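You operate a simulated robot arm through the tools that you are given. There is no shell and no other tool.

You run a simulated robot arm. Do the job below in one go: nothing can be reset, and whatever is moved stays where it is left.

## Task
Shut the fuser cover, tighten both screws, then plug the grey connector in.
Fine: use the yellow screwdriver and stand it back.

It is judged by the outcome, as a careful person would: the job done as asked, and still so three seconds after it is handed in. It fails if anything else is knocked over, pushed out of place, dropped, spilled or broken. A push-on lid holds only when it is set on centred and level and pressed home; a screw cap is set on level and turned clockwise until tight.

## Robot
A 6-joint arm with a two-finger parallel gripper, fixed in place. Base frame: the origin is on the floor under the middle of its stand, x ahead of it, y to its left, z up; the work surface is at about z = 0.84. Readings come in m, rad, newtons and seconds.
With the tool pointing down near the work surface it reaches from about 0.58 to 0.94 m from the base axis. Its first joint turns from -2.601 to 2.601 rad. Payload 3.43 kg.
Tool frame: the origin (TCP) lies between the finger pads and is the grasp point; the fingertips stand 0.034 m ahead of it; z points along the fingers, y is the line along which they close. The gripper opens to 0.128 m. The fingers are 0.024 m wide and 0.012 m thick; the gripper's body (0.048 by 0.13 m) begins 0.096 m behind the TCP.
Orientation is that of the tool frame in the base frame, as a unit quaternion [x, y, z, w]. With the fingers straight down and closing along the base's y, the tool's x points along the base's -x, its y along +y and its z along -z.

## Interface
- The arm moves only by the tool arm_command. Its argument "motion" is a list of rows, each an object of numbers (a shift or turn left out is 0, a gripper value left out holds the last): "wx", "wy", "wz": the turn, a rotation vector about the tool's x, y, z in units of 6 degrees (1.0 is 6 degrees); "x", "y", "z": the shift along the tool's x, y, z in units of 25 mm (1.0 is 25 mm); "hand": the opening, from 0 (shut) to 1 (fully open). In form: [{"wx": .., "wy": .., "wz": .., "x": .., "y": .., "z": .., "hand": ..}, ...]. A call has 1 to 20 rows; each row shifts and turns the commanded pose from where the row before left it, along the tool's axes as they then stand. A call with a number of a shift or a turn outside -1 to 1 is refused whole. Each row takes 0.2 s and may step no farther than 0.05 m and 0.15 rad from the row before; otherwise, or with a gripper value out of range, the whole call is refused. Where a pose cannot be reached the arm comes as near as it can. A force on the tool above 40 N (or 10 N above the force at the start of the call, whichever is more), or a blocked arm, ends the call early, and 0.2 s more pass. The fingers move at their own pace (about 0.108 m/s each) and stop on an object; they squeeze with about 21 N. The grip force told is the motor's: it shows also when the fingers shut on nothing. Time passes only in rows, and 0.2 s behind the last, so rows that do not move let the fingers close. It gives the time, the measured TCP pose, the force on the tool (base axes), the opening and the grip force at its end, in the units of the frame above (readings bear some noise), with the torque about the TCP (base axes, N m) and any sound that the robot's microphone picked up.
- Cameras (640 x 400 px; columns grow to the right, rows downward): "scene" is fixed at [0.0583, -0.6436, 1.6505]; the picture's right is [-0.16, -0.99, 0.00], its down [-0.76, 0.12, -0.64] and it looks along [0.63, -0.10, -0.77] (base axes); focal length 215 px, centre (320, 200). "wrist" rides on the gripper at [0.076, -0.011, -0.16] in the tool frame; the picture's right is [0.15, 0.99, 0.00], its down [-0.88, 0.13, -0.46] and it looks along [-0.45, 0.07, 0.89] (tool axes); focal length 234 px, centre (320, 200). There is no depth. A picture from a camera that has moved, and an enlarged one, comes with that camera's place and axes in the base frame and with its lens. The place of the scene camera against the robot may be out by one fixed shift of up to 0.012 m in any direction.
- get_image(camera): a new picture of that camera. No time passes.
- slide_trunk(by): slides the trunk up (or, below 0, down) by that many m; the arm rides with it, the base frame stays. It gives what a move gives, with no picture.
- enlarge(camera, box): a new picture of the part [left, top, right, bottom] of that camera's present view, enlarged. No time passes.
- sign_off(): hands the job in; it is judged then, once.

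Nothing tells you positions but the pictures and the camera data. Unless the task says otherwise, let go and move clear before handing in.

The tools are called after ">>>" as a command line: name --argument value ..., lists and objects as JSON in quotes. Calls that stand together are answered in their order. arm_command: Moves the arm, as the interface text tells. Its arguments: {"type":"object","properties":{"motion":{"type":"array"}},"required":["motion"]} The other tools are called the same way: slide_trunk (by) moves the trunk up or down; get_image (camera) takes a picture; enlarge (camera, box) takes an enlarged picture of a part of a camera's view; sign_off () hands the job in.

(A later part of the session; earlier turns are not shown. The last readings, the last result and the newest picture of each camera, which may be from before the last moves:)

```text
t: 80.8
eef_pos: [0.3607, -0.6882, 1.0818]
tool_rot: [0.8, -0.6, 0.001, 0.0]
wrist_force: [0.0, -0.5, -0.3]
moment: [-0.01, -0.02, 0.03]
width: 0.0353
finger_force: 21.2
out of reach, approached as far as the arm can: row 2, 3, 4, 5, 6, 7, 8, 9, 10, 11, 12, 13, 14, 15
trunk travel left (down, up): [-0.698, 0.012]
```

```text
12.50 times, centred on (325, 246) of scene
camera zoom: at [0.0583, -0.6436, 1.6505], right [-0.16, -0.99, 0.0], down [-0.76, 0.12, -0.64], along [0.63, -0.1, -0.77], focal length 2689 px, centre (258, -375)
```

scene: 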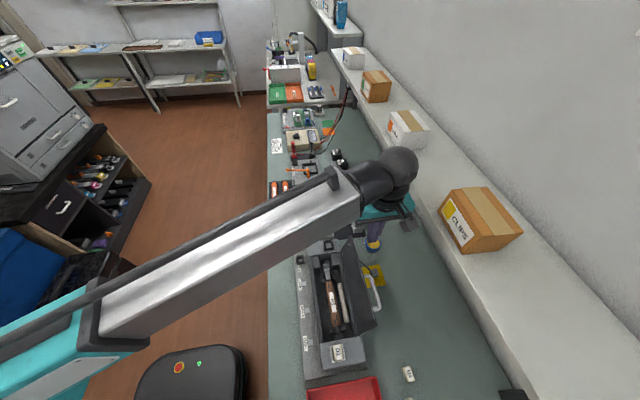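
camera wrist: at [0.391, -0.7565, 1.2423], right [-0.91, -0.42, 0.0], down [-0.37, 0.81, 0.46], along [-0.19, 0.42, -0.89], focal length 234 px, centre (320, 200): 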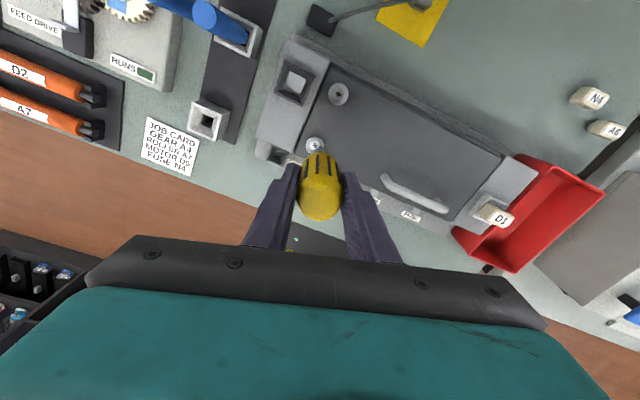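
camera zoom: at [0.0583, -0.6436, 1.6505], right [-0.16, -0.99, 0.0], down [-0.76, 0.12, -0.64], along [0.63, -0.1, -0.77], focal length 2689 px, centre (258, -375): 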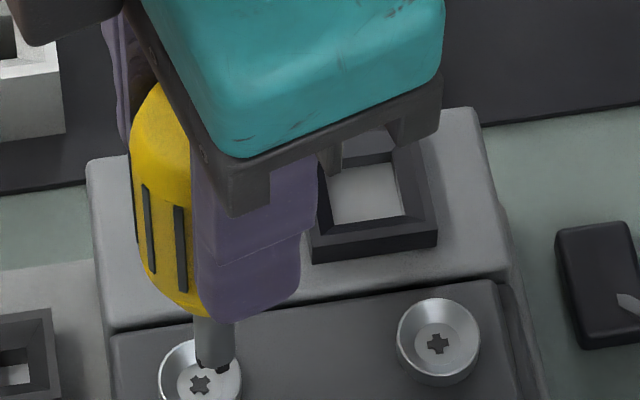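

The usable wrist range here is about −106° to +239°, so each stroke is about 340°. I'll come back in from the limit, re-centre over the screw, and lower again.

>>> arm_command --motion '[{"wz": 0.5}, {"x": -0.117, "y": -0.284}, {"z": 0.5}, {}]'

>>> enlarge --camera "wrist" --box '[280, 120, 360, 170]'

>>> enlarge --camera "scene" --box '[300, 235, 350, 267]'

```text
t: 81.8
eef_pos: [0.3667, -0.6824, 1.0702]
tool_rot: [0.784, -0.621, 0.001, -0.001]
wrist_force: [-1.3, -0.1, -1.2]
moment: [0.01, 0.02, -0.01]
width: 0.0354
finger_force: 20.7
trunk travel left (down, up): [-0.698, 0.012]
```

```text
8.00 times, centred on (320, 145) of wrist
camera zoom: at [0.3934, -0.7533, 1.2299], right [-0.93, -0.37, 0.0], down [-0.33, 0.83, 0.46], along [-0.16, 0.42, -0.89], focal length 1873 px, centre (320, 640)
```

zoom: 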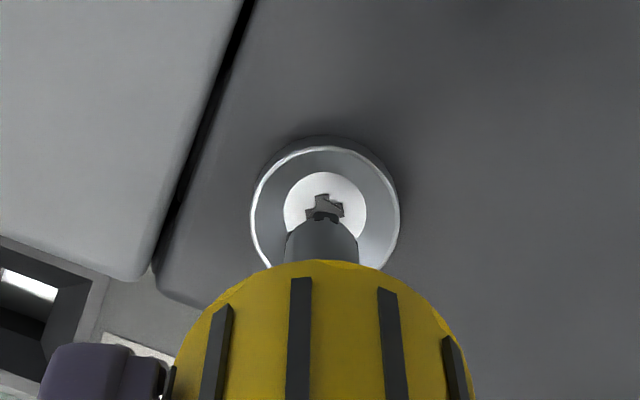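

```text
12.50 times, centred on (325, 251) of scene
camera zoom: at [0.0583, -0.6436, 1.6505], right [-0.16, -0.99, 0.0], down [-0.76, 0.12, -0.64], along [0.63, -0.1, -0.77], focal length 2689 px, centre (258, -438)
```

zoom: 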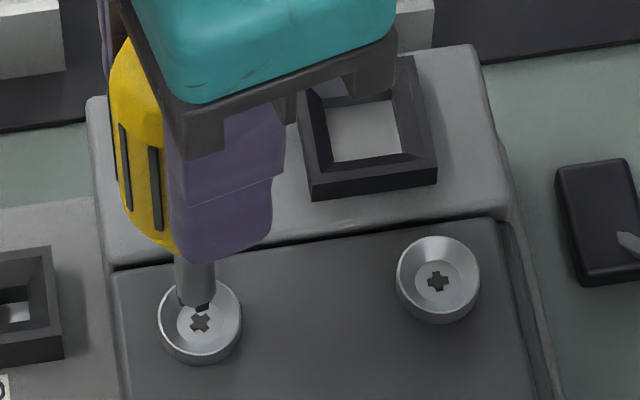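

The driver is over the cross again. I'm lowering until it touches.

>>> arm_command --motion '[{"z": 0.2}, {"z": 0.16}, {}]'

>>> arm_command --motion '[{"z": 0.06}, {"z": 0.04}, {}]'

```text
t: 82.6
eef_pos: [0.3657, -0.6825, 1.0609]
tool_rot: [0.784, -0.621, 0.001, -0.001]
wrist_force: [-0.4, 0.0, -1.2]
moment: [-0.02, 0.02, -0.03]
width: 0.0354
finger_force: 20.9
trunk travel left (down, up): [-0.698, 0.012]
```

```text
t: 83.4
eef_pos: [0.3675, -0.6825, 1.0576]
tool_rot: [0.783, -0.622, 0.001, -0.001]
wrist_force: [0.4, -0.2, -1.3]
moment: [-0.02, 0.0, -0.01]
width: 0.0353
finger_force: 21.2
trunk travel left (down, up): [-0.698, 0.012]
```

>>> arm_command --motion '[{"z": 0.06}, {"z": 0.04}, {}]'

>>> enlarge --camera "scene" --box '[300, 235, 350, 267]'

>>> enlarge --camera "wrist" --box '[280, 120, 360, 170]'

```text
t: 84.2
eef_pos: [0.366, -0.6819, 1.0563]
tool_rot: [0.784, -0.621, 0.001, -0.001]
wrist_force: [0.1, -0.6, -1.0]
moment: [-0.01, 0.02, -0.01]
width: 0.0354
finger_force: 21.5
trunk travel left (down, up): [-0.698, 0.012]
```

```text
12.50 times, centred on (325, 251) of scene
camera zoom: at [0.0583, -0.6436, 1.6505], right [-0.16, -0.99, 0.0], down [-0.76, 0.12, -0.64], along [0.63, -0.1, -0.77], focal length 2689 px, centre (258, -438)
```

zoom: 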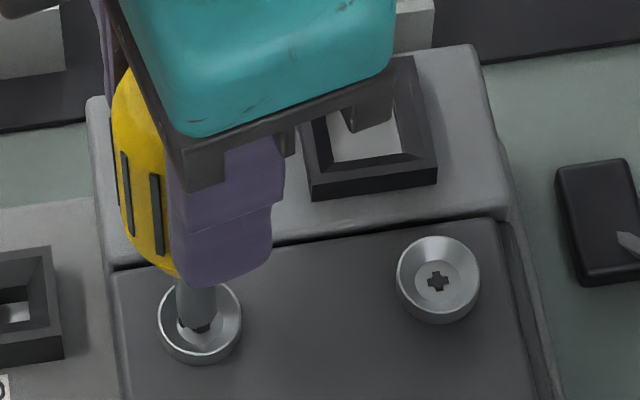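

```text
8.00 times, centred on (320, 145) of wrist
camera zoom: at [0.3935, -0.7533, 1.2159], right [-0.93, -0.37, 0.0], down [-0.33, 0.83, 0.46], along [-0.16, 0.43, -0.89], focal length 1873 px, centre (320, 640)
```

zoom: 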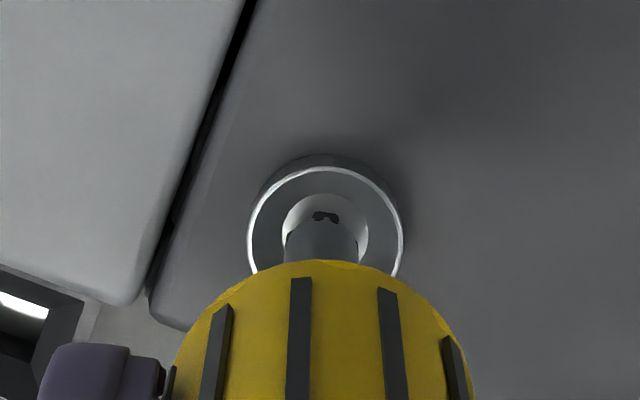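

>>> arm_command --motion '[{"x": 0.02, "z": 0.05}, {"z": 0.05}, {}]'

>>> arm_command --motion '[{"z": 0.05}, {"z": 0.05}, {}]'

```text
t: 85.0
eef_pos: [0.3668, -0.6824, 1.0542]
tool_rot: [0.784, -0.621, 0.001, -0.001]
wrist_force: [1.0, -0.2, 0.3]
moment: [0.02, -0.01, 0.01]
width: 0.0355
finger_force: 21.2
trunk travel left (down, up): [-0.698, 0.012]
```

```text
t: 85.8
eef_pos: [0.3667, -0.6829, 1.0513]
tool_rot: [0.784, -0.621, 0.001, -0.001]
wrist_force: [0.0, 1.2, 0.5]
moment: [0.03, 0.0, -0.01]
width: 0.0353
finger_force: 21.4
trunk travel left (down, up): [-0.698, 0.012]
```

>>> arm_command --motion '[{"z": 0.05}, {"z": 0.05}, {}]'

>>> enlarge --camera "scene" --box '[300, 235, 350, 267]'

>>> enlarge --camera "wrist" --box '[280, 120, 360, 170]'

```text
t: 86.6
eef_pos: [0.3659, -0.682, 1.0505]
tool_rot: [0.784, -0.621, 0.002, -0.002]
wrist_force: [1.1, -1.5, 15.6]
moment: [-0.3, -0.2, -0.01]
width: 0.0355
finger_force: 21.0
trunk travel left (down, up): [-0.698, 0.012]
```

```text
12.50 times, centred on (325, 251) of scene
camera zoom: at [0.0583, -0.6436, 1.6505], right [-0.16, -0.99, 0.0], down [-0.76, 0.12, -0.64], along [0.63, -0.1, -0.77], focal length 2689 px, centre (258, -438)
```

zoom: 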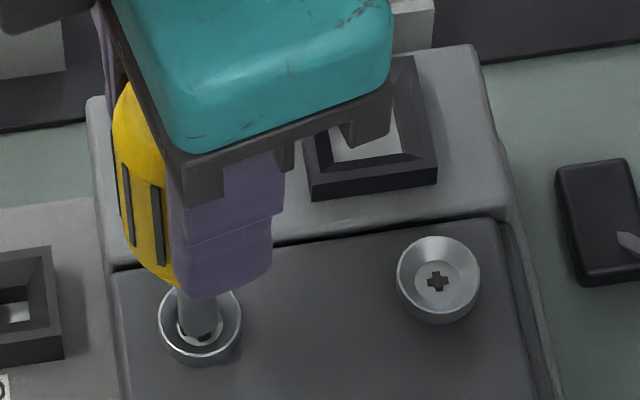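

```text
8.00 times, centred on (320, 145) of wrist
camera zoom: at [0.393, -0.7529, 1.2106], right [-0.93, -0.37, 0.0], down [-0.33, 0.83, 0.45], along [-0.16, 0.42, -0.89], focal length 1873 px, centre (320, 640)
```

zoom: 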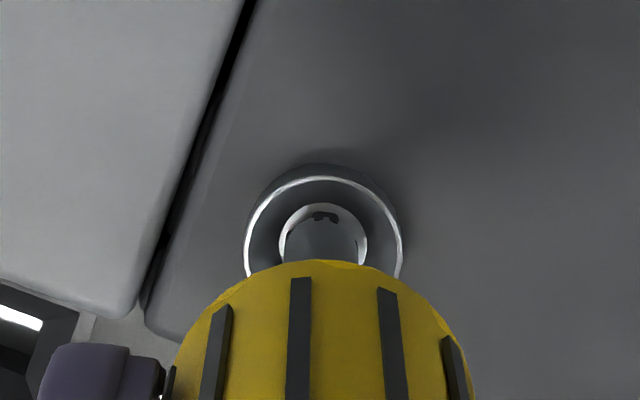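

Contact again at 15.6 N. A tiny side correction, then I continue clockwise.

>>> arm_command --motion '[{"x": 0.025, "y": -0.01}, {"wz": 1}, {"wz": 1}, {"wz": 1}, {"wz": 1}, {"wz": 1}, {"wz": 1}, {"wz": 1}, {"wz": 1}, {"wz": 1}, {"wz": 1}, {"wz": 1}, {"wz": 1}, {"wz": 1}, {"wz": 1}, {}]'

>>> enlarge --camera "scene" --box '[300, 235, 350, 267]'

```text
t: 90.0
eef_pos: [0.3664, -0.6834, 1.0504]
tool_rot: [-0.167, 0.986, -0.001, 0.003]
wrist_force: [2.2, -2.3, 14.9]
moment: [-0.15, -0.2, 0.2]
width: 0.0352
finger_force: 21.0
trunk travel left (down, up): [-0.698, 0.012]
```

```text
12.50 times, centred on (325, 251) of scene
camera zoom: at [0.0583, -0.6436, 1.6505], right [-0.16, -0.99, 0.0], down [-0.76, 0.12, -0.64], along [0.63, -0.1, -0.77], focal length 2689 px, centre (258, -438)
```

zoom: 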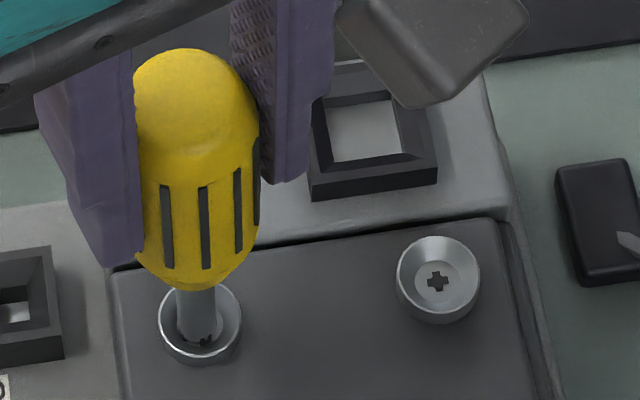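

A reaction torque of 0.2 N·m has appeared, so the screw may be getting tight. I continue in small turns and watch it.

>>> arm_command --motion '[{"wz": 1}, {"wz": 1}, {"wz": 1}, {"wz": 1}, {}]'

>>> enlarge --camera "wrist" --box '[280, 120, 360, 170]'

>>> enlarge --camera "scene" --box '[300, 235, 350, 267]'

```text
t: 91.2
eef_pos: [0.3677, -0.6826, 1.0496]
tool_rot: [0.043, 0.999, 0.001, 0.003]
wrist_force: [3.1, -2.3, 13.3]
moment: [-0.32, -0.35, 0.22]
width: 0.0351
finger_force: 21.2
trunk travel left (down, up): [-0.698, 0.012]
```

```text
8.00 times, centred on (320, 145) of wrist
camera zoom: at [0.2891, -0.6873, 1.209], right [-0.06, 1.0, 0.0], down [0.89, 0.05, 0.46], along [0.46, 0.03, -0.89], focal length 1873 px, centre (320, 640)
```

zoom: 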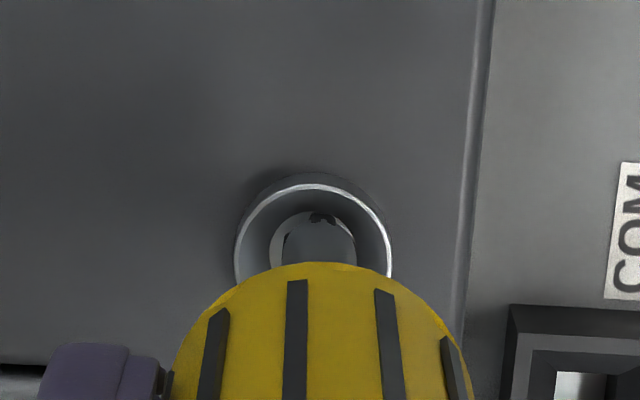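

```text
12.50 times, centred on (325, 251) of scene
camera zoom: at [0.0583, -0.6436, 1.6505], right [-0.16, -0.99, 0.0], down [-0.76, 0.12, -0.64], along [0.63, -0.1, -0.77], focal length 2689 px, centre (258, -438)
```

zoom: 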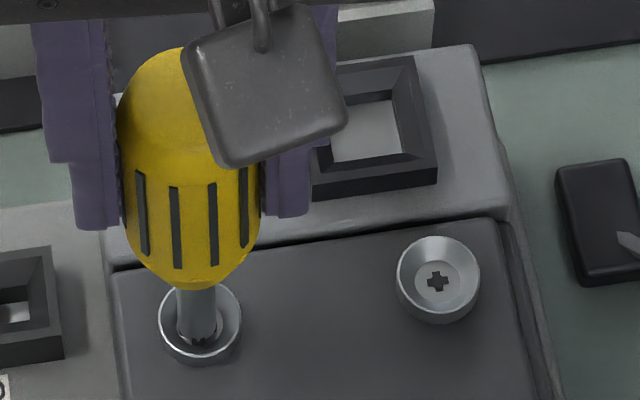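

>>> arm_command --motion '[{"wz": 1}, {"wz": 1}, {"wz": 1}, {"wz": 1}, {"wz": 1}, {"wz": 1}, {"wz": 1}, {"wz": 1}, {}]'

>>> enlarge --camera "wrist" --box '[280, 120, 360, 170]'

>>> enlarge --camera "scene" --box '[300, 235, 350, 267]'

```text
t: 93.2
eef_pos: [0.3652, -0.6834, 1.0489]
tool_rot: [0.445, 0.895, 0.001, 0.001]
wrist_force: [1.5, -4.3, 12.9]
moment: [-0.54, -0.23, 0.23]
width: 0.0357
finger_force: 21.0
trunk travel left (down, up): [-0.698, 0.012]
```

```text
8.00 times, centred on (320, 145) of wrist
camera zoom: at [0.3106, -0.6291, 1.2089], right [0.7, 0.71, 0.0], down [0.63, -0.62, 0.46], along [0.33, -0.32, -0.89], focal length 1873 px, centre (320, 640)
```

zoom: 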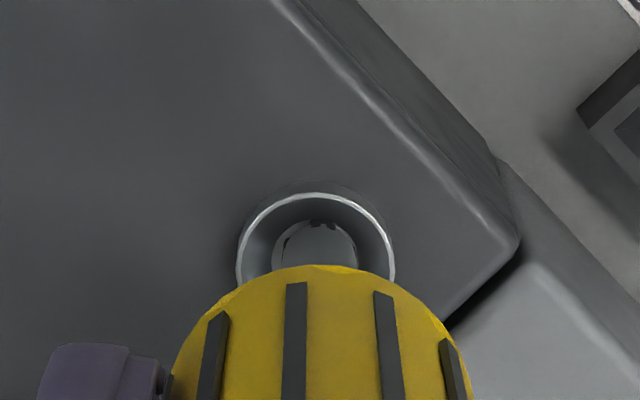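

```text
12.50 times, centred on (325, 251) of scene
camera zoom: at [0.0583, -0.6436, 1.6505], right [-0.16, -0.99, 0.0], down [-0.76, 0.12, -0.64], along [0.63, -0.1, -0.77], focal length 2689 px, centre (258, -438)
```

zoom: 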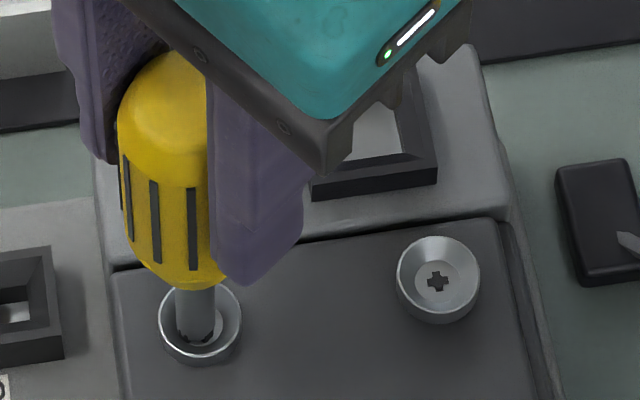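

>>> arm_command --motion '[{"wz": 1}, {"wz": 1}, {"wz": 1}, {"wz": 1}, {"wz": 1}, {"wz": 1}, {"wz": 1}, {"wz": 1}, {}]'

>>> enlarge --camera "wrist" --box '[280, 120, 360, 170]'

>>> enlarge --camera "scene" --box '[300, 235, 350, 267]'

```text
t: 95.2
eef_pos: [0.3675, -0.6821, 1.05]
tool_rot: [0.771, 0.637, 0.002, 0.0]
wrist_force: [-1.6, -3.4, 10.7]
moment: [-0.45, 0.22, 0.23]
width: 0.0354
finger_force: 20.7
trunk travel left (down, up): [-0.698, 0.012]
```

```text
8.00 times, centred on (320, 145) of wrist
camera zoom: at [0.3688, -0.6062, 1.2092], right [1.0, -0.04, 0.0], down [-0.04, -0.89, 0.45], along [-0.02, -0.45, -0.89], focal length 1873 px, centre (320, 640)
```

zoom: 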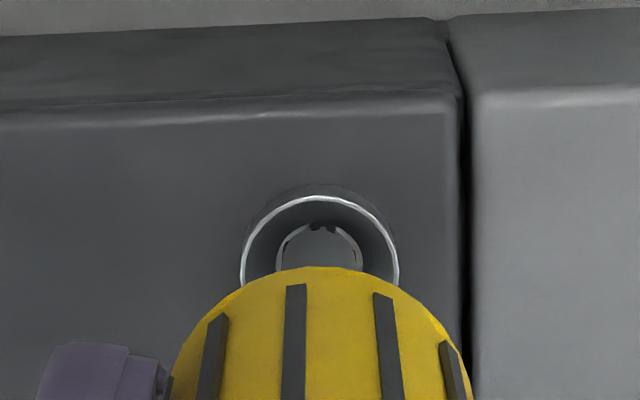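

```text
12.50 times, centred on (325, 251) of scene
camera zoom: at [0.0583, -0.6436, 1.6505], right [-0.16, -0.99, 0.0], down [-0.76, 0.12, -0.64], along [0.63, -0.1, -0.77], focal length 2689 px, centre (258, -438)
```

zoom: 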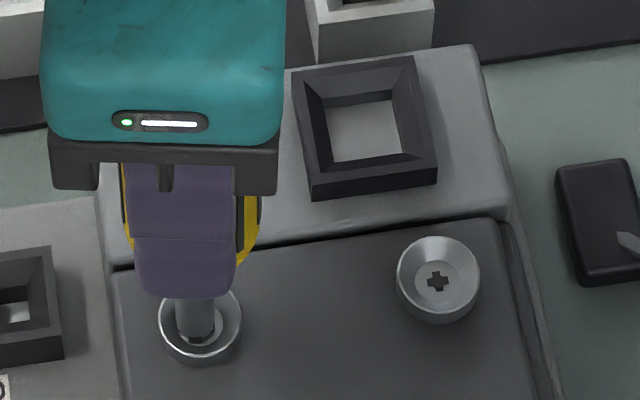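

Torque is steady at 0.23 N·m and the screw keeps sinking. I continue with a light feed.

>>> arm_command --motion '[{"wz": 1, "z": 0.005}, {"wz": 1, "z": 0.005}, {"wz": 1, "z": 0.005}, {"wz": 1, "z": 0.005}, {"wz": 1, "z": 0.005}, {"wz": 1, "z": 0.005}, {"wz": 1, "z": 0.005}, {"wz": 1, "z": 0.005}, {"wz": 1, "z": 0.005}, {"wz": 1, "z": 0.005}, {}]'

>>> enlarge --camera "wrist" --box '[280, 120, 360, 170]'

>>> enlarge --camera "scene" --box '[300, 235, 350, 267]'

```text
t: 97.6
eef_pos: [0.3665, -0.6821, 1.049]
tool_rot: [0.986, 0.166, 0.003, 0.001]
wrist_force: [0.9, -2.3, 15.1]
moment: [-0.3, -0.03, 0.21]
width: 0.0355
finger_force: 21.1
trunk travel left (down, up): [-0.698, 0.012]
```

```text
8.00 times, centred on (320, 145) of wrist
camera zoom: at [0.4331, -0.647, 1.2091], right [0.46, -0.89, 0.0], down [-0.79, -0.41, 0.45], along [-0.4, -0.21, -0.89], focal length 1873 px, centre (320, 640)
```

zoom: 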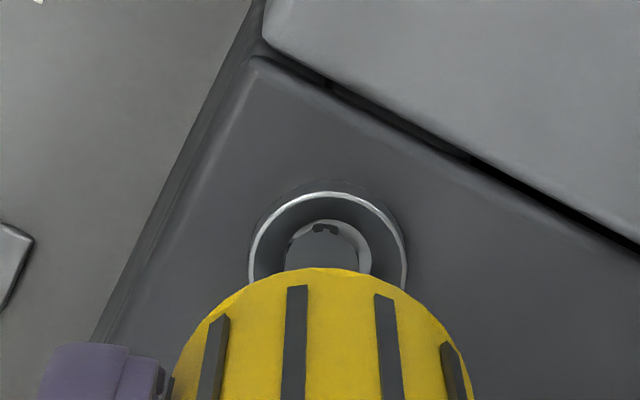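

```text
12.50 times, centred on (325, 251) of scene
camera zoom: at [0.0583, -0.6436, 1.6505], right [-0.16, -0.99, 0.0], down [-0.76, 0.12, -0.64], along [0.63, -0.1, -0.77], focal length 2689 px, centre (258, -438)
```

zoom: 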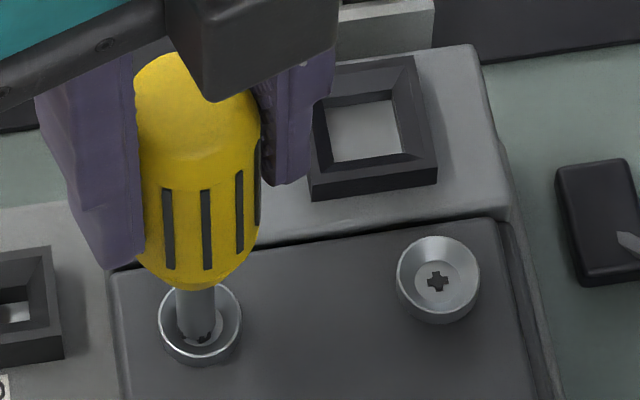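

The torque is constant, which could mean running torque or an already tight screw. I'll lift off and look at the head.

>>> arm_command --motion '[{"z": -0.5}, {"z": -1}, {}]'

>>> enlarge --camera "scene" --box '[300, 235, 350, 267]'

>>> enlarge --camera "wrist" --box '[270, 100, 370, 162]'

```text
t: 98.4
eef_pos: [0.3665, -0.6828, 1.0851]
tool_rot: [0.986, 0.166, 0.002, 0.0]
wrist_force: [0.9, 0.5, -0.2]
moment: [0.02, 0.02, -0.02]
width: 0.0355
finger_force: 21.5
trunk travel left (down, up): [-0.698, 0.012]
```

```text
12.50 times, centred on (325, 251) of scene
camera zoom: at [0.0583, -0.6436, 1.6505], right [-0.16, -0.99, 0.0], down [-0.76, 0.12, -0.64], along [0.63, -0.1, -0.77], focal length 2689 px, centre (258, -438)
```

zoom: 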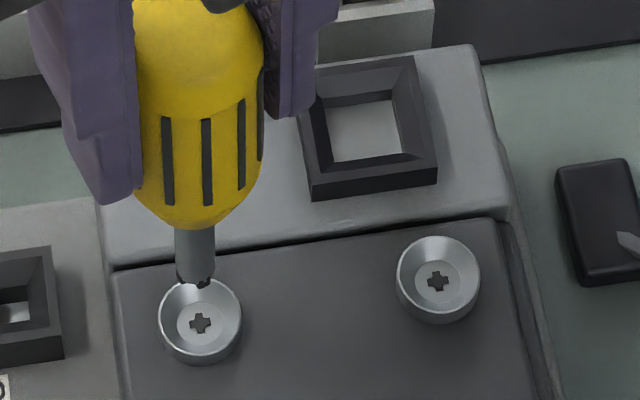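

```text
6.40 times, centred on (320, 131) of wrist
camera zoom: at [0.433, -0.6479, 1.2451], right [0.46, -0.89, 0.0], down [-0.79, -0.41, 0.45], along [-0.4, -0.21, -0.89], focal length 1499 px, centre (320, 642)
```

zoom: 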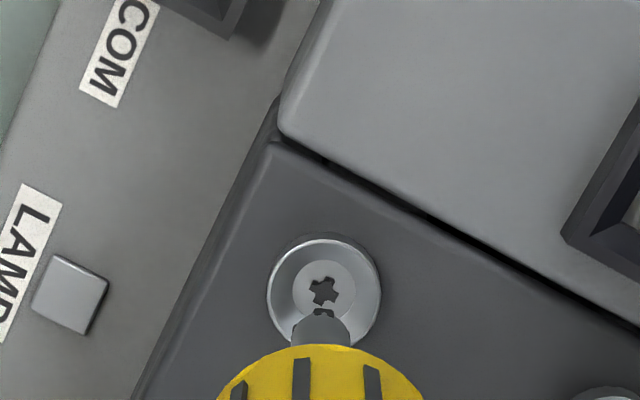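

The head sits about 3 mm lower than before. To see whether it's tight, I'll re-engage, turn a known 60° and check whether the cross moved.

>>> arm_command --motion '[{"z": 0.6}, {"z": 0.6}, {"z": 0.1}, {}]'

>>> arm_command --motion '[{"z": 0.06}, {"z": 0.06}, {}]'

```text
t: 99.4
eef_pos: [0.3663, -0.6833, 1.0528]
tool_rot: [0.986, 0.167, 0.002, -0.001]
wrist_force: [-0.9, 0.1, -1.7]
moment: [0.01, 0.05, 0.0]
width: 0.0354
finger_force: 21.2
trunk travel left (down, up): [-0.698, 0.012]
```

```text
t: 100.2
eef_pos: [0.3668, -0.6828, 1.0497]
tool_rot: [0.986, 0.167, 0.002, -0.001]
wrist_force: [0.4, -0.1, -0.7]
moment: [-0.01, -0.04, 0.0]
width: 0.0352
finger_force: 20.9
trunk travel left (down, up): [-0.698, 0.012]
```

>>> arm_command --motion '[{"z": 0.06}, {"z": 0.04}, {}]'

>>> arm_command --motion '[{"wz": 1}, {"wz": 1}, {"wz": 1}, {"wz": 1}, {"wz": 1}, {}]'

```text
t: 101.0
eef_pos: [0.3668, -0.6826, 1.0483]
tool_rot: [0.986, 0.167, 0.002, 0.001]
wrist_force: [0.1, -1.8, 14.9]
moment: [-0.2, -0.05, -0.01]
width: 0.0354
finger_force: 20.9
trunk travel left (down, up): [-0.698, 0.012]
```

```text
t: 102.4
eef_pos: [0.3666, -0.6831, 1.0466]
tool_rot: [0.996, -0.095, 0.003, 0.0]
wrist_force: [-0.3, -2.2, 20.3]
moment: [-0.29, 0.01, 0.27]
width: 0.0353
finger_force: 21.3
trunk travel left (down, up): [-0.698, 0.012]
```

>>> arm_command --motion '[{"wz": 1}, {"wz": 1}, {"wz": 1}, {"wz": 1}, {"wz": 1}, {}]'

>>> arm_command --motion '[{"z": -0.5}, {"z": -1}, {}]'

>>> enlarge --camera "scene" --box '[300, 235, 350, 267]'

>>> enlarge --camera "wrist" --box '[270, 100, 370, 162]'

```text
t: 103.8
eef_pos: [0.367, -0.6823, 1.0493]
tool_rot: [0.937, -0.35, 0.002, 0.0]
wrist_force: [-0.7, -1.9, 17.2]
moment: [-0.19, 0.02, 0.21]
width: 0.0354
finger_force: 20.9
trunk travel left (down, up): [-0.698, 0.012]
```

```text
t: 104.6
eef_pos: [0.3662, -0.6834, 1.0852]
tool_rot: [0.937, -0.349, 0.002, -0.001]
wrist_force: [0.0, -1.5, -0.7]
moment: [0.01, 0.0, -0.01]
width: 0.0358
finger_force: 21.0
trunk travel left (down, up): [-0.698, 0.012]
```

```text
12.50 times, centred on (325, 251) of scene
camera zoom: at [0.0583, -0.6436, 1.6505], right [-0.16, -0.99, 0.0], down [-0.76, 0.12, -0.64], along [0.63, -0.1, -0.77], focal length 2689 px, centre (258, -438)
```

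zoom: 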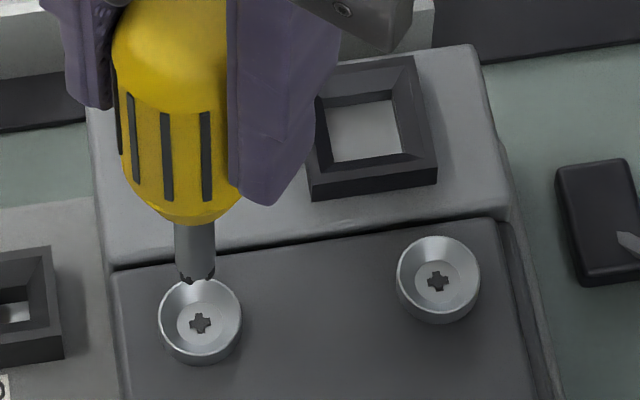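

```text
6.40 times, centred on (320, 131) of wrist
camera zoom: at [0.4307, -0.7247, 1.2451], right [-0.54, -0.84, 0.0], down [-0.75, 0.48, 0.45], along [-0.38, 0.25, -0.89], focal length 1499 px, centre (320, 642)
```

zoom: 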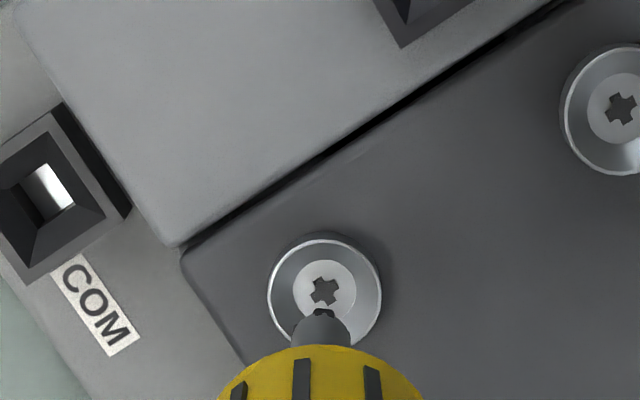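

The cross did not move during that 60° turn at about 0.25 N·m, so this screw is tight after one full turn. Next I unwind the wrist and go to the other screw, 68 mm toward −y.

>>> arm_command --motion '[{"wz": -1}, {"wz": -1}, {"wz": -1}, {"wz": -1}, {"wz": -1}, {"wz": -1}, {"wz": -1}, {"wz": -1}, {"wz": -1}, {"wz": -1}, {"wz": -1}, {"wz": -1}, {"wz": -1}, {"wz": -1}, {"wz": -1}, {"wz": -1}, {"wz": -1}, {"wz": -1}, {"wz": -1}, {"wz": -1}]'

>>> arm_command --motion '[{"wz": -1}, {"wz": -1}, {"wz": -1}, {"wz": -1}, {"wz": -1}, {"wz": -1}, {"wz": -1}, {"wz": -1}, {"wz": -1}, {"wz": -1}, {"wz": -1}, {"wz": -1}, {"wz": -1}, {"wz": -1}, {"wz": -1}, {"wz": -1}, {"wz": -1}, {"wz": -1}, {"wz": -1}, {"wz": -1}]'

>>> arm_command --motion '[{"wz": -1}, {"wz": -1}, {"wz": -1}, {"wz": -1}, {"wz": -1}, {"wz": -1}, {"wz": -1}, {"wz": -1}, {"wz": -1}, {"wz": -1}, {"wz": -1}, {"wz": -0.8}, {}]'

```text
t: 108.8
eef_pos: [0.3671, -0.6834, 1.0843]
tool_rot: [0.77, 0.638, 0.001, 0.001]
wrist_force: [-0.5, -0.1, 0.3]
moment: [-0.02, -0.01, -0.05]
width: 0.0354
finger_force: 21.2
trunk travel left (down, up): [-0.698, 0.012]
```

```text
t: 113.0
eef_pos: [0.3667, -0.6829, 1.0836]
tool_rot: [-0.167, 0.986, 0.001, 0.001]
wrist_force: [0.7, 0.6, -0.7]
moment: [0.0, 0.01, -0.01]
width: 0.0358
finger_force: 20.4
trunk travel left (down, up): [-0.698, 0.012]
```

```text
t: 115.8
eef_pos: [0.3677, -0.6827, 1.084]
tool_rot: [0.707, -0.707, 0.001, -0.002]
wrist_force: [0.2, 0.3, -0.6]
moment: [0.01, -0.02, 0.02]
width: 0.0355
finger_force: 21.2
trunk travel left (down, up): [-0.698, 0.012]
```

>>> arm_command --motion '[{"x": 0.9}, {"x": 0.9}, {"x": 0.92}, {}]'

>>> enlarge --camera "scene" --box '[310, 230, 360, 262]'

>>> enlarge --camera "wrist" --box '[270, 110, 370, 172]'

```text
t: 116.8
eef_pos: [0.3661, -0.7504, 1.0853]
tool_rot: [-0.707, 0.707, -0.001, 0.002]
wrist_force: [0.4, 0.7, -1.3]
moment: [-0.03, -0.01, 0.0]
width: 0.0356
finger_force: 21.0
trunk travel left (down, up): [-0.698, 0.012]
```

```text
12.50 times, centred on (335, 246) of scene
camera zoom: at [0.0583, -0.6436, 1.6505], right [-0.16, -0.99, 0.0], down [-0.76, 0.12, -0.64], along [0.63, -0.1, -0.77], focal length 2689 px, centre (132, -375)
```

zoom: 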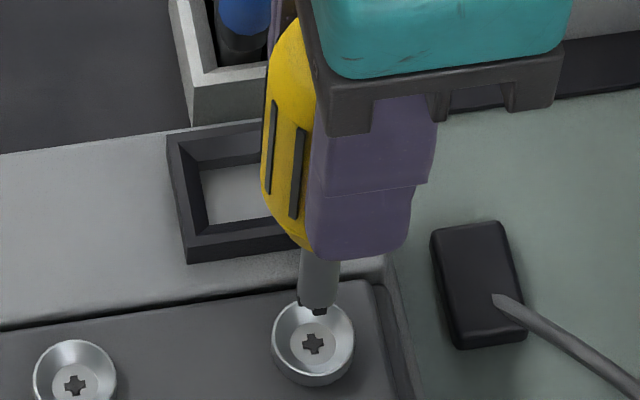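

```text
6.40 times, centred on (320, 141) of wrist
camera zoom: at [0.3758, -0.8271, 1.2447], right [-0.99, -0.15, 0.0], down [-0.13, 0.88, 0.46], along [-0.06, 0.45, -0.89], focal length 1499 px, centre (320, 578)
```

zoom: 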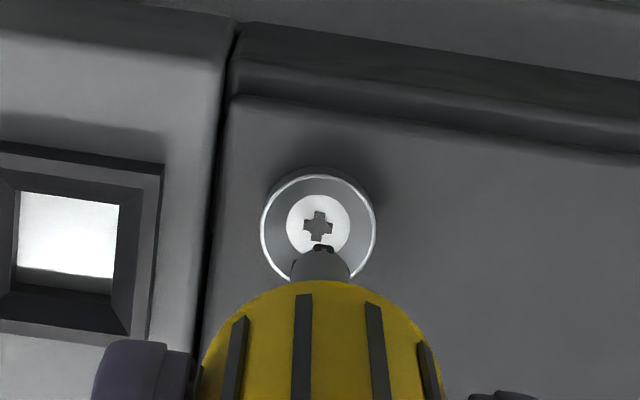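

Nearly aligned over the second screw. I trim half a millimetre and lower.

>>> arm_command --motion '[{"y": -0.02, "z": 0.5}, {"z": 0.3}, {}]'

>>> enlarge --camera "scene" --box '[310, 230, 360, 262]'

>>> enlarge --camera "wrist" --box '[280, 120, 360, 170]'

```text
t: 117.6
eef_pos: [0.3665, -0.7515, 1.0633]
tool_rot: [0.707, -0.707, 0.001, -0.002]
wrist_force: [-0.3, -0.6, -1.1]
moment: [-0.01, -0.03, 0.02]
width: 0.0356
finger_force: 20.4
trunk travel left (down, up): [-0.698, 0.012]
```

```text
12.50 times, centred on (335, 246) of scene
camera zoom: at [0.0583, -0.6436, 1.6505], right [-0.16, -0.99, 0.0], down [-0.76, 0.12, -0.64], along [0.63, -0.1, -0.77], focal length 2689 px, centre (132, -375)
```

zoom: 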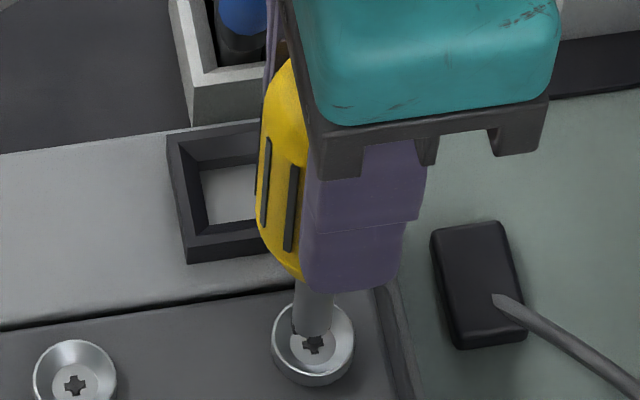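

```text
8.00 times, centred on (320, 145) of wrist
camera zoom: at [0.3771, -0.8269, 1.2243], right [-0.99, -0.15, 0.0], down [-0.13, 0.88, 0.46], along [-0.06, 0.45, -0.89], focal length 1873 px, centre (320, 640)
```

zoom: 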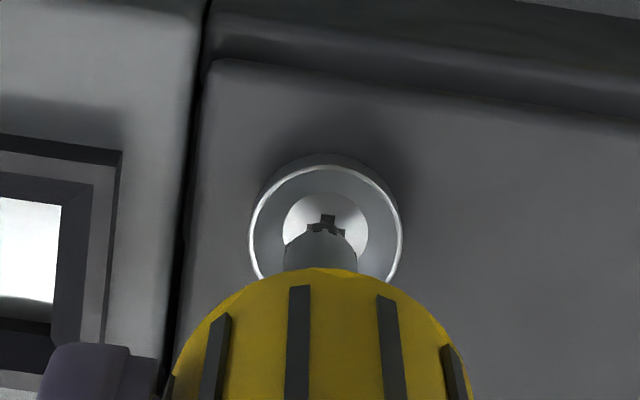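

>>> arm_command --motion '[{"y": 0.028, "x": 0.03}, {"z": 0.15}, {"z": 0.1}, {}]'

>>> enlarge --camera "scene" --box '[310, 230, 360, 262]'

>>> enlarge --camera "wrist" --box '[280, 120, 360, 170]'

```text
t: 118.6
eef_pos: [0.3676, -0.7524, 1.0579]
tool_rot: [0.707, -0.707, 0.001, -0.001]
wrist_force: [0.5, -0.1, -1.1]
moment: [0.0, -0.04, 0.01]
width: 0.0357
finger_force: 20.7
trunk travel left (down, up): [-0.698, 0.012]
```

```text
12.50 times, centred on (335, 246) of scene
camera zoom: at [0.0583, -0.6436, 1.6505], right [-0.16, -0.99, 0.0], down [-0.76, 0.12, -0.64], along [0.63, -0.1, -0.77], focal length 2689 px, centre (132, -375)
```

zoom: 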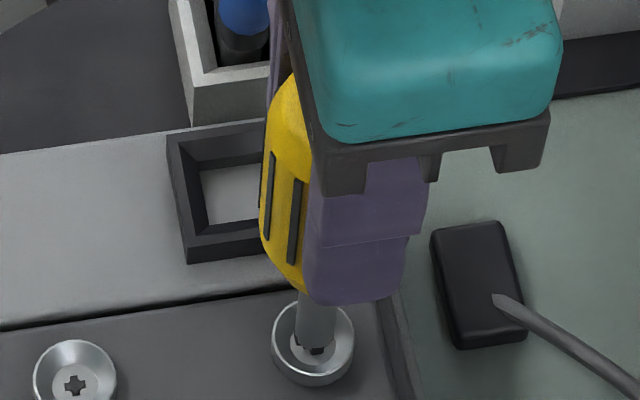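

```text
8.00 times, centred on (320, 145) of wrist
camera zoom: at [0.3765, -0.8279, 1.2181], right [-0.99, -0.15, 0.0], down [-0.13, 0.88, 0.46], along [-0.06, 0.45, -0.89], focal length 1873 px, centre (320, 640)
```

zoom: 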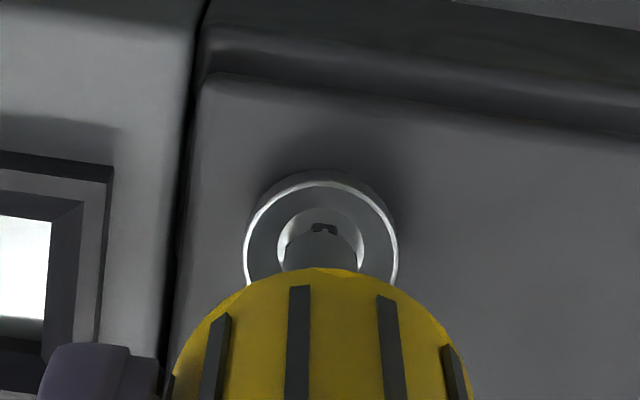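

Centred. I'm lowering to contact.

>>> arm_command --motion '[{"z": 0.06}, {"z": 0.06}, {}]'

>>> arm_command --motion '[{"z": 0.06}, {"z": 0.06}, {}]'

```text
t: 119.4
eef_pos: [0.3674, -0.7531, 1.0545]
tool_rot: [0.707, -0.707, 0.001, -0.002]
wrist_force: [0.5, 0.3, -0.8]
moment: [0.0, -0.02, -0.04]
width: 0.0354
finger_force: 20.5
trunk travel left (down, up): [-0.698, 0.012]
```

```text
t: 120.2
eef_pos: [0.3674, -0.7517, 1.0534]
tool_rot: [-0.707, 0.707, -0.002, 0.001]
wrist_force: [0.1, -0.1, 6.4]
moment: [-0.07, -0.02, 0.03]
width: 0.0356
finger_force: 20.6
trunk travel left (down, up): [-0.698, 0.012]
```

Contact at 6 N with no side load. A little more pressure, then I turn clockwise.

>>> arm_command --motion '[{"z": 0.05}, {"wz": 1}, {"wz": 1}, {"wz": 1}, {"wz": 1}, {"wz": 1}, {"wz": 1}, {"wz": 1}, {"wz": 1}, {"wz": 1}, {"wz": 1}, {}]'

>>> enlarge --camera "scene" --box '[310, 230, 360, 262]'

```text
t: 122.8
eef_pos: [0.3667, -0.7513, 1.0523]
tool_rot: [-0.257, 0.966, 0.0, 0.002]
wrist_force: [1.7, -0.7, 18.0]
moment: [-0.16, -0.11, -0.01]
width: 0.0355
finger_force: 20.2
trunk travel left (down, up): [-0.698, 0.012]
```

```text
12.50 times, centred on (335, 246) of scene
camera zoom: at [0.0583, -0.6436, 1.6505], right [-0.16, -0.99, 0.0], down [-0.76, 0.12, -0.64], along [0.63, -0.1, -0.77], focal length 2689 px, centre (132, -375)
```

zoom: 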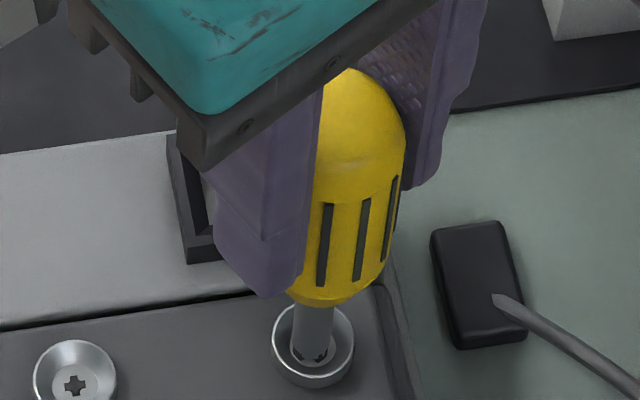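

>>> arm_command --motion '[{"wz": 1}, {"wz": 1}, {"wz": 1}, {"wz": 1}, {"wz": 1}, {"wz": 1}, {"wz": 1}, {"wz": 1}, {"wz": 1}, {"wz": 1}, {"wz": 1}, {"wz": 1}, {}]'

>>> enlarge --camera "scene" --box '[310, 230, 360, 262]'

```text
t: 125.6
eef_pos: [0.3663, -0.7518, 1.0521]
tool_rot: [0.36, 0.933, 0.002, 0.002]
wrist_force: [1.2, 0.2, 8.3]
moment: [-0.02, -0.21, 0.01]
width: 0.0354
finger_force: 21.0
trunk travel left (down, up): [-0.698, 0.012]
```

```text
12.50 times, centred on (335, 246) of scene
camera zoom: at [0.0583, -0.6436, 1.6505], right [-0.16, -0.99, 0.0], down [-0.76, 0.12, -0.64], along [0.63, -0.1, -0.77], focal length 2689 px, centre (132, -375)
```

zoom: 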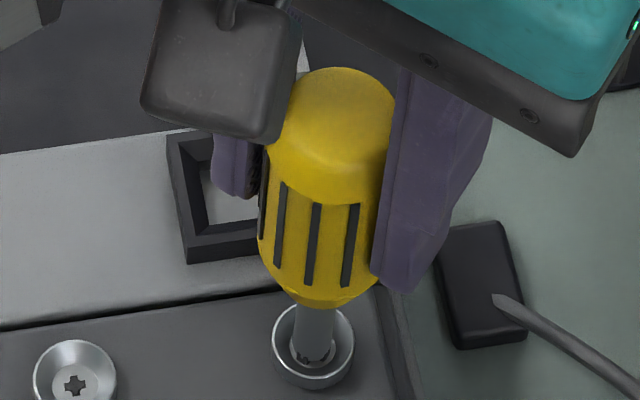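

The force is falling as this screw threads in too. I continue with a slight feed.

>>> arm_command --motion '[{"wz": 1, "z": 0.01}, {"wz": 1, "z": 0.01}, {"wz": 1, "z": 0.01}, {"wz": 1, "z": 0.01}, {"wz": 1, "z": 0.01}, {"wz": 1, "z": 0.01}, {"wz": 1, "z": 0.01}, {"wz": 1, "z": 0.01}, {"wz": 1, "z": 0.005}, {"wz": 1, "z": 0.005}, {"wz": 1}, {"wz": 1}, {"wz": 1}, {"wz": 1}, {}]'

>>> arm_command --motion '[{"wz": 1, "z": 0.005}, {"wz": 1, "z": 0.005}, {"wz": 1, "z": 0.005}, {"wz": 1, "z": 0.005}, {"wz": 1, "z": 0.005}, {"wz": 1, "z": 0.005}, {"wz": 1, "z": 0.005}, {"wz": 1, "z": 0.005}, {}]'

```text
t: 128.8
eef_pos: [0.3662, -0.7514, 1.0508]
tool_rot: [0.891, 0.453, 0.003, 0.001]
wrist_force: [1.5, -0.5, 16.9]
moment: [-0.09, -0.13, 0.0]
width: 0.0352
finger_force: 21.0
trunk travel left (down, up): [-0.698, 0.012]
```

```text
t: 130.8
eef_pos: [0.3653, -0.7511, 1.0489]
tool_rot: [0.999, 0.051, 0.001, -0.001]
wrist_force: [0.9, -0.8, 13.8]
moment: [-0.04, -0.1, 0.01]
width: 0.0351
finger_force: 21.3
trunk travel left (down, up): [-0.698, 0.012]
```

>>> arm_command --motion '[{"wz": 1}, {"wz": 1}, {"wz": 1}, {"wz": 1}, {"wz": 1}, {"wz": 1}, {"wz": 1}, {"wz": 1}, {"wz": 0.5}, {}]'

>>> enlarge --camera "scene" --box '[310, 230, 360, 262]'

```text
t: 133.0
eef_pos: [0.3663, -0.7524, 1.0493]
tool_rot: [0.923, -0.384, 0.002, 0.0]
wrist_force: [0.5, 0.5, 9.0]
moment: [0.07, -0.05, -0.01]
width: 0.0357
finger_force: 20.5
trunk travel left (down, up): [-0.698, 0.012]
```

```text
12.50 times, centred on (335, 246) of scene
camera zoom: at [0.0583, -0.6436, 1.6505], right [-0.16, -0.99, 0.0], down [-0.76, 0.12, -0.64], along [0.63, -0.1, -0.77], focal length 2689 px, centre (132, -375)
```

zoom: 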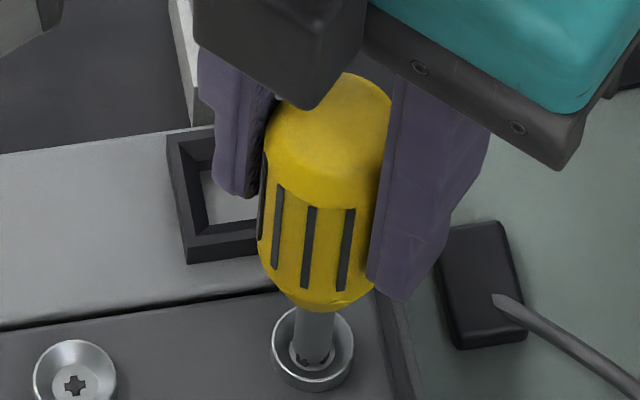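

No torque yet, and the wrist is near its limit. I lift off, unwind and go on.

>>> arm_command --motion '[{"z": -0.6}, {"z": -0.8}, {"wz": -1}, {"wz": -1}, {"wz": -1}, {"wz": -1}, {"wz": -1}, {"wz": -1}, {"wz": -1}, {"wz": -1}, {"wz": -1}, {"wz": -1}, {"wz": -1}, {"wz": -1}, {"wz": -1}, {"wz": -1}, {"wz": -1}, {"wz": -1}, {"wz": -1}, {"wz": -1}]'

>>> arm_command --motion '[{"wz": -1}, {"wz": -1}, {"wz": -1}, {"wz": -1}, {"wz": -1}, {"wz": -1}, {"wz": -1}, {"wz": -1}, {"wz": -1}, {"wz": -1}, {"wz": -1}, {"wz": -1}, {"wz": -1}, {"wz": -1}, {"wz": -1}, {"wz": -1}, {"wz": -1}, {"wz": -1}, {"wz": -1}, {"wz": -1}]'

>>> arm_command --motion '[{"wz": -1}, {"wz": -1}, {"wz": -1}, {"wz": -1}, {"wz": -1}, {"wz": -1}, {"wz": -1}, {"wz": -1}, {"wz": -1}, {"wz": -1}, {"wz": -1}, {"wz": -1}, {"wz": -1}, {"wz": -1}, {"wz": -0.5}, {}]'

>>> enlarge --camera "scene" --box '[310, 230, 360, 262]'

>>> enlarge --camera "wrist" --box '[270, 110, 370, 172]'

```text
t: 137.2
eef_pos: [0.3669, -0.7533, 1.0834]
tool_rot: [0.853, 0.522, 0.003, 0.001]
wrist_force: [-0.2, 0.9, -0.5]
moment: [-0.03, -0.02, -0.01]
width: 0.0357
finger_force: 21.0
trunk travel left (down, up): [-0.698, 0.012]
```

```text
t: 141.4
eef_pos: [0.3679, -0.752, 1.0839]
tool_rot: [-0.027, 1.0, 0.001, 0.002]
wrist_force: [0.0, 0.5, -1.5]
moment: [0.01, 0.01, 0.02]
width: 0.0357
finger_force: 20.7
trunk travel left (down, up): [-0.698, 0.012]
```

```text
t: 144.8
eef_pos: [0.3666, -0.7542, 1.0849]
tool_rot: [0.707, -0.707, 0.001, -0.002]
wrist_force: [0.5, -0.7, -1.6]
moment: [0.04, 0.03, 0.0]
width: 0.0355
finger_force: 21.3
trunk travel left (down, up): [-0.698, 0.012]
```

```text
12.50 times, centred on (335, 246) of scene
camera zoom: at [0.0583, -0.6436, 1.6505], right [-0.16, -0.99, 0.0], down [-0.76, 0.12, -0.64], along [0.63, -0.1, -0.77], focal length 2689 px, centre (132, -375)
```

zoom: 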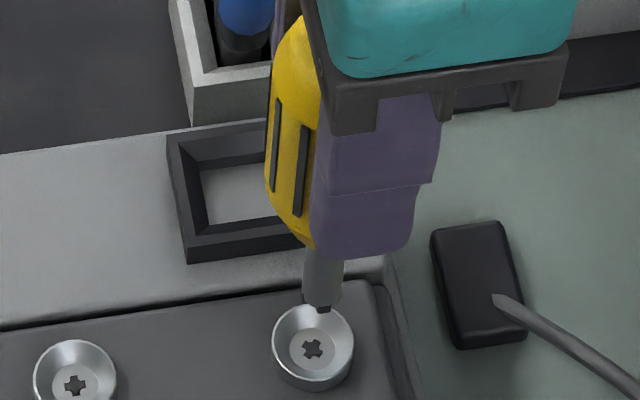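

```text
6.40 times, centred on (320, 141) of wrist
camera zoom: at [0.3768, -0.8283, 1.2432], right [-0.99, -0.15, 0.0], down [-0.13, 0.88, 0.46], along [-0.06, 0.45, -0.89], focal length 1499 px, centre (320, 578)
```

zoom: 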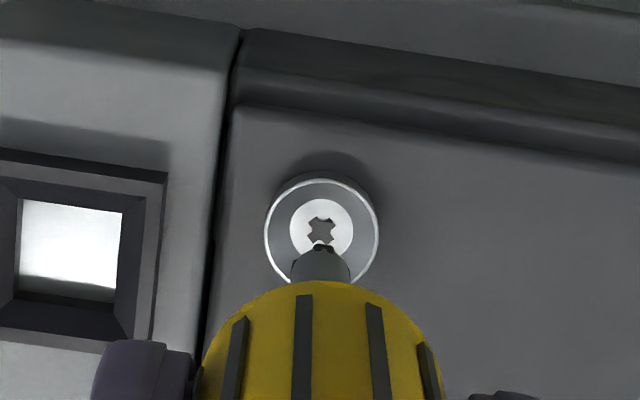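

Same pattern as the first screw: the cross is at 45° now and needs the last part of a turn. I'm lowering again to engage.

>>> arm_command --motion '[{"z": 0.6}, {"z": 0.6}, {"z": 0.1}, {}]'

>>> arm_command --motion '[{"z": 0.06}, {"z": 0.04}, {}]'

>>> enlarge --camera "scene" --box '[310, 230, 360, 262]'

```text
t: 145.8
eef_pos: [0.3671, -0.7532, 1.0514]
tool_rot: [0.707, -0.707, 0.0, -0.002]
wrist_force: [-0.3, 0.1, -0.1]
moment: [0.02, -0.03, -0.01]
width: 0.0356
finger_force: 21.2
trunk travel left (down, up): [-0.698, 0.012]
```

```text
t: 146.6
eef_pos: [0.3666, -0.7534, 1.049]
tool_rot: [0.708, -0.707, 0.002, -0.002]
wrist_force: [1.1, -0.6, 5.9]
moment: [-0.14, -0.15, 0.03]
width: 0.0358
finger_force: 21.2
trunk travel left (down, up): [-0.698, 0.012]
```

```text
12.50 times, centred on (335, 246) of scene
camera zoom: at [0.0583, -0.6436, 1.6505], right [-0.16, -0.99, 0.0], down [-0.76, 0.12, -0.64], along [0.63, -0.1, -0.77], focal length 2689 px, centre (132, -375)
```

zoom: 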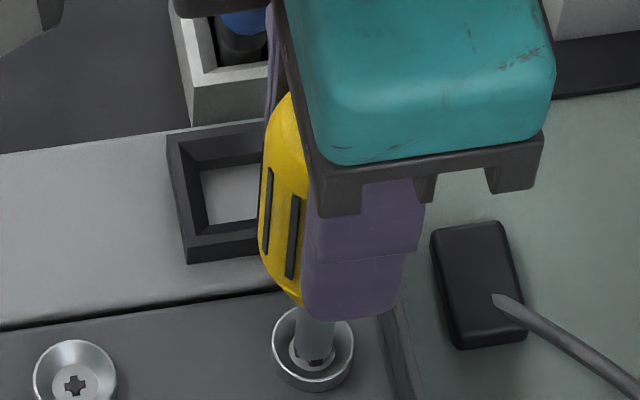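

>>> arm_command --motion '[{"z": 0.05}, {"wz": 1}, {"wz": 1}, {"wz": 1}, {"wz": 1}, {"wz": 1}, {"wz": 1}, {"wz": 1}, {"wz": 1}, {"wz": 1}, {"wz": 1}, {"wz": 1}, {"wz": 1}, {}]'

>>> arm_command --motion '[{"wz": 1}, {"wz": 1}, {"wz": 1}, {"wz": 1}, {"wz": 1}, {"wz": 1}, {"wz": 1}, {"wz": 1}, {}]'

```text
t: 149.6
eef_pos: [0.3673, -0.7523, 1.0499]
tool_rot: [-0.155, 0.988, 0.0, 0.001]
wrist_force: [0.1, 0.5, 13.9]
moment: [0.09, 0.01, 0.14]
width: 0.0352
finger_force: 20.9
trunk travel left (down, up): [-0.698, 0.012]
```

```text
t: 151.6
eef_pos: [0.3676, -0.7517, 1.0489]
tool_rot: [0.26, 0.966, 0.0, 0.002]
wrist_force: [0.0, -0.9, 11.7]
moment: [-0.02, -0.07, 0.15]
width: 0.0358
finger_force: 21.2
trunk travel left (down, up): [-0.698, 0.012]
```

Torque has appeared here too, at 0.15 N·m. I press a bit more and continue to make it firmly tight.

>>> arm_command --motion '[{"wz": 1, "z": 0.02}, {"wz": 1, "z": 0.02}, {"wz": 1, "z": 0.02}, {"wz": 1}, {"wz": 1}, {"wz": 1}, {"wz": 1}, {"wz": 1}, {"wz": 1}, {"wz": 1}, {}]'

>>> enlarge --camera "scene" --box '[310, 230, 360, 262]'

```text
t: 154.0
eef_pos: [0.3671, -0.7502, 1.0471]
tool_rot: [0.708, 0.707, 0.002, 0.002]
wrist_force: [0.9, -0.4, 17.5]
moment: [-0.04, -0.05, 0.21]
width: 0.0354
finger_force: 21.5
trunk travel left (down, up): [-0.698, 0.012]
```

```text
12.50 times, centred on (335, 246) of scene
camera zoom: at [0.0583, -0.6436, 1.6505], right [-0.16, -0.99, 0.0], down [-0.76, 0.12, -0.64], along [0.63, -0.1, -0.77], focal length 2689 px, centre (132, -375)
```

zoom: 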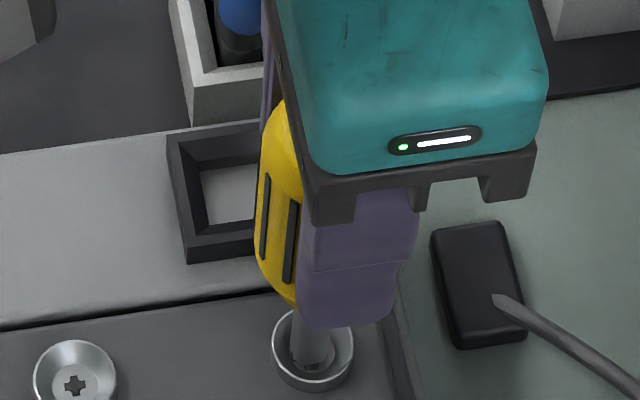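

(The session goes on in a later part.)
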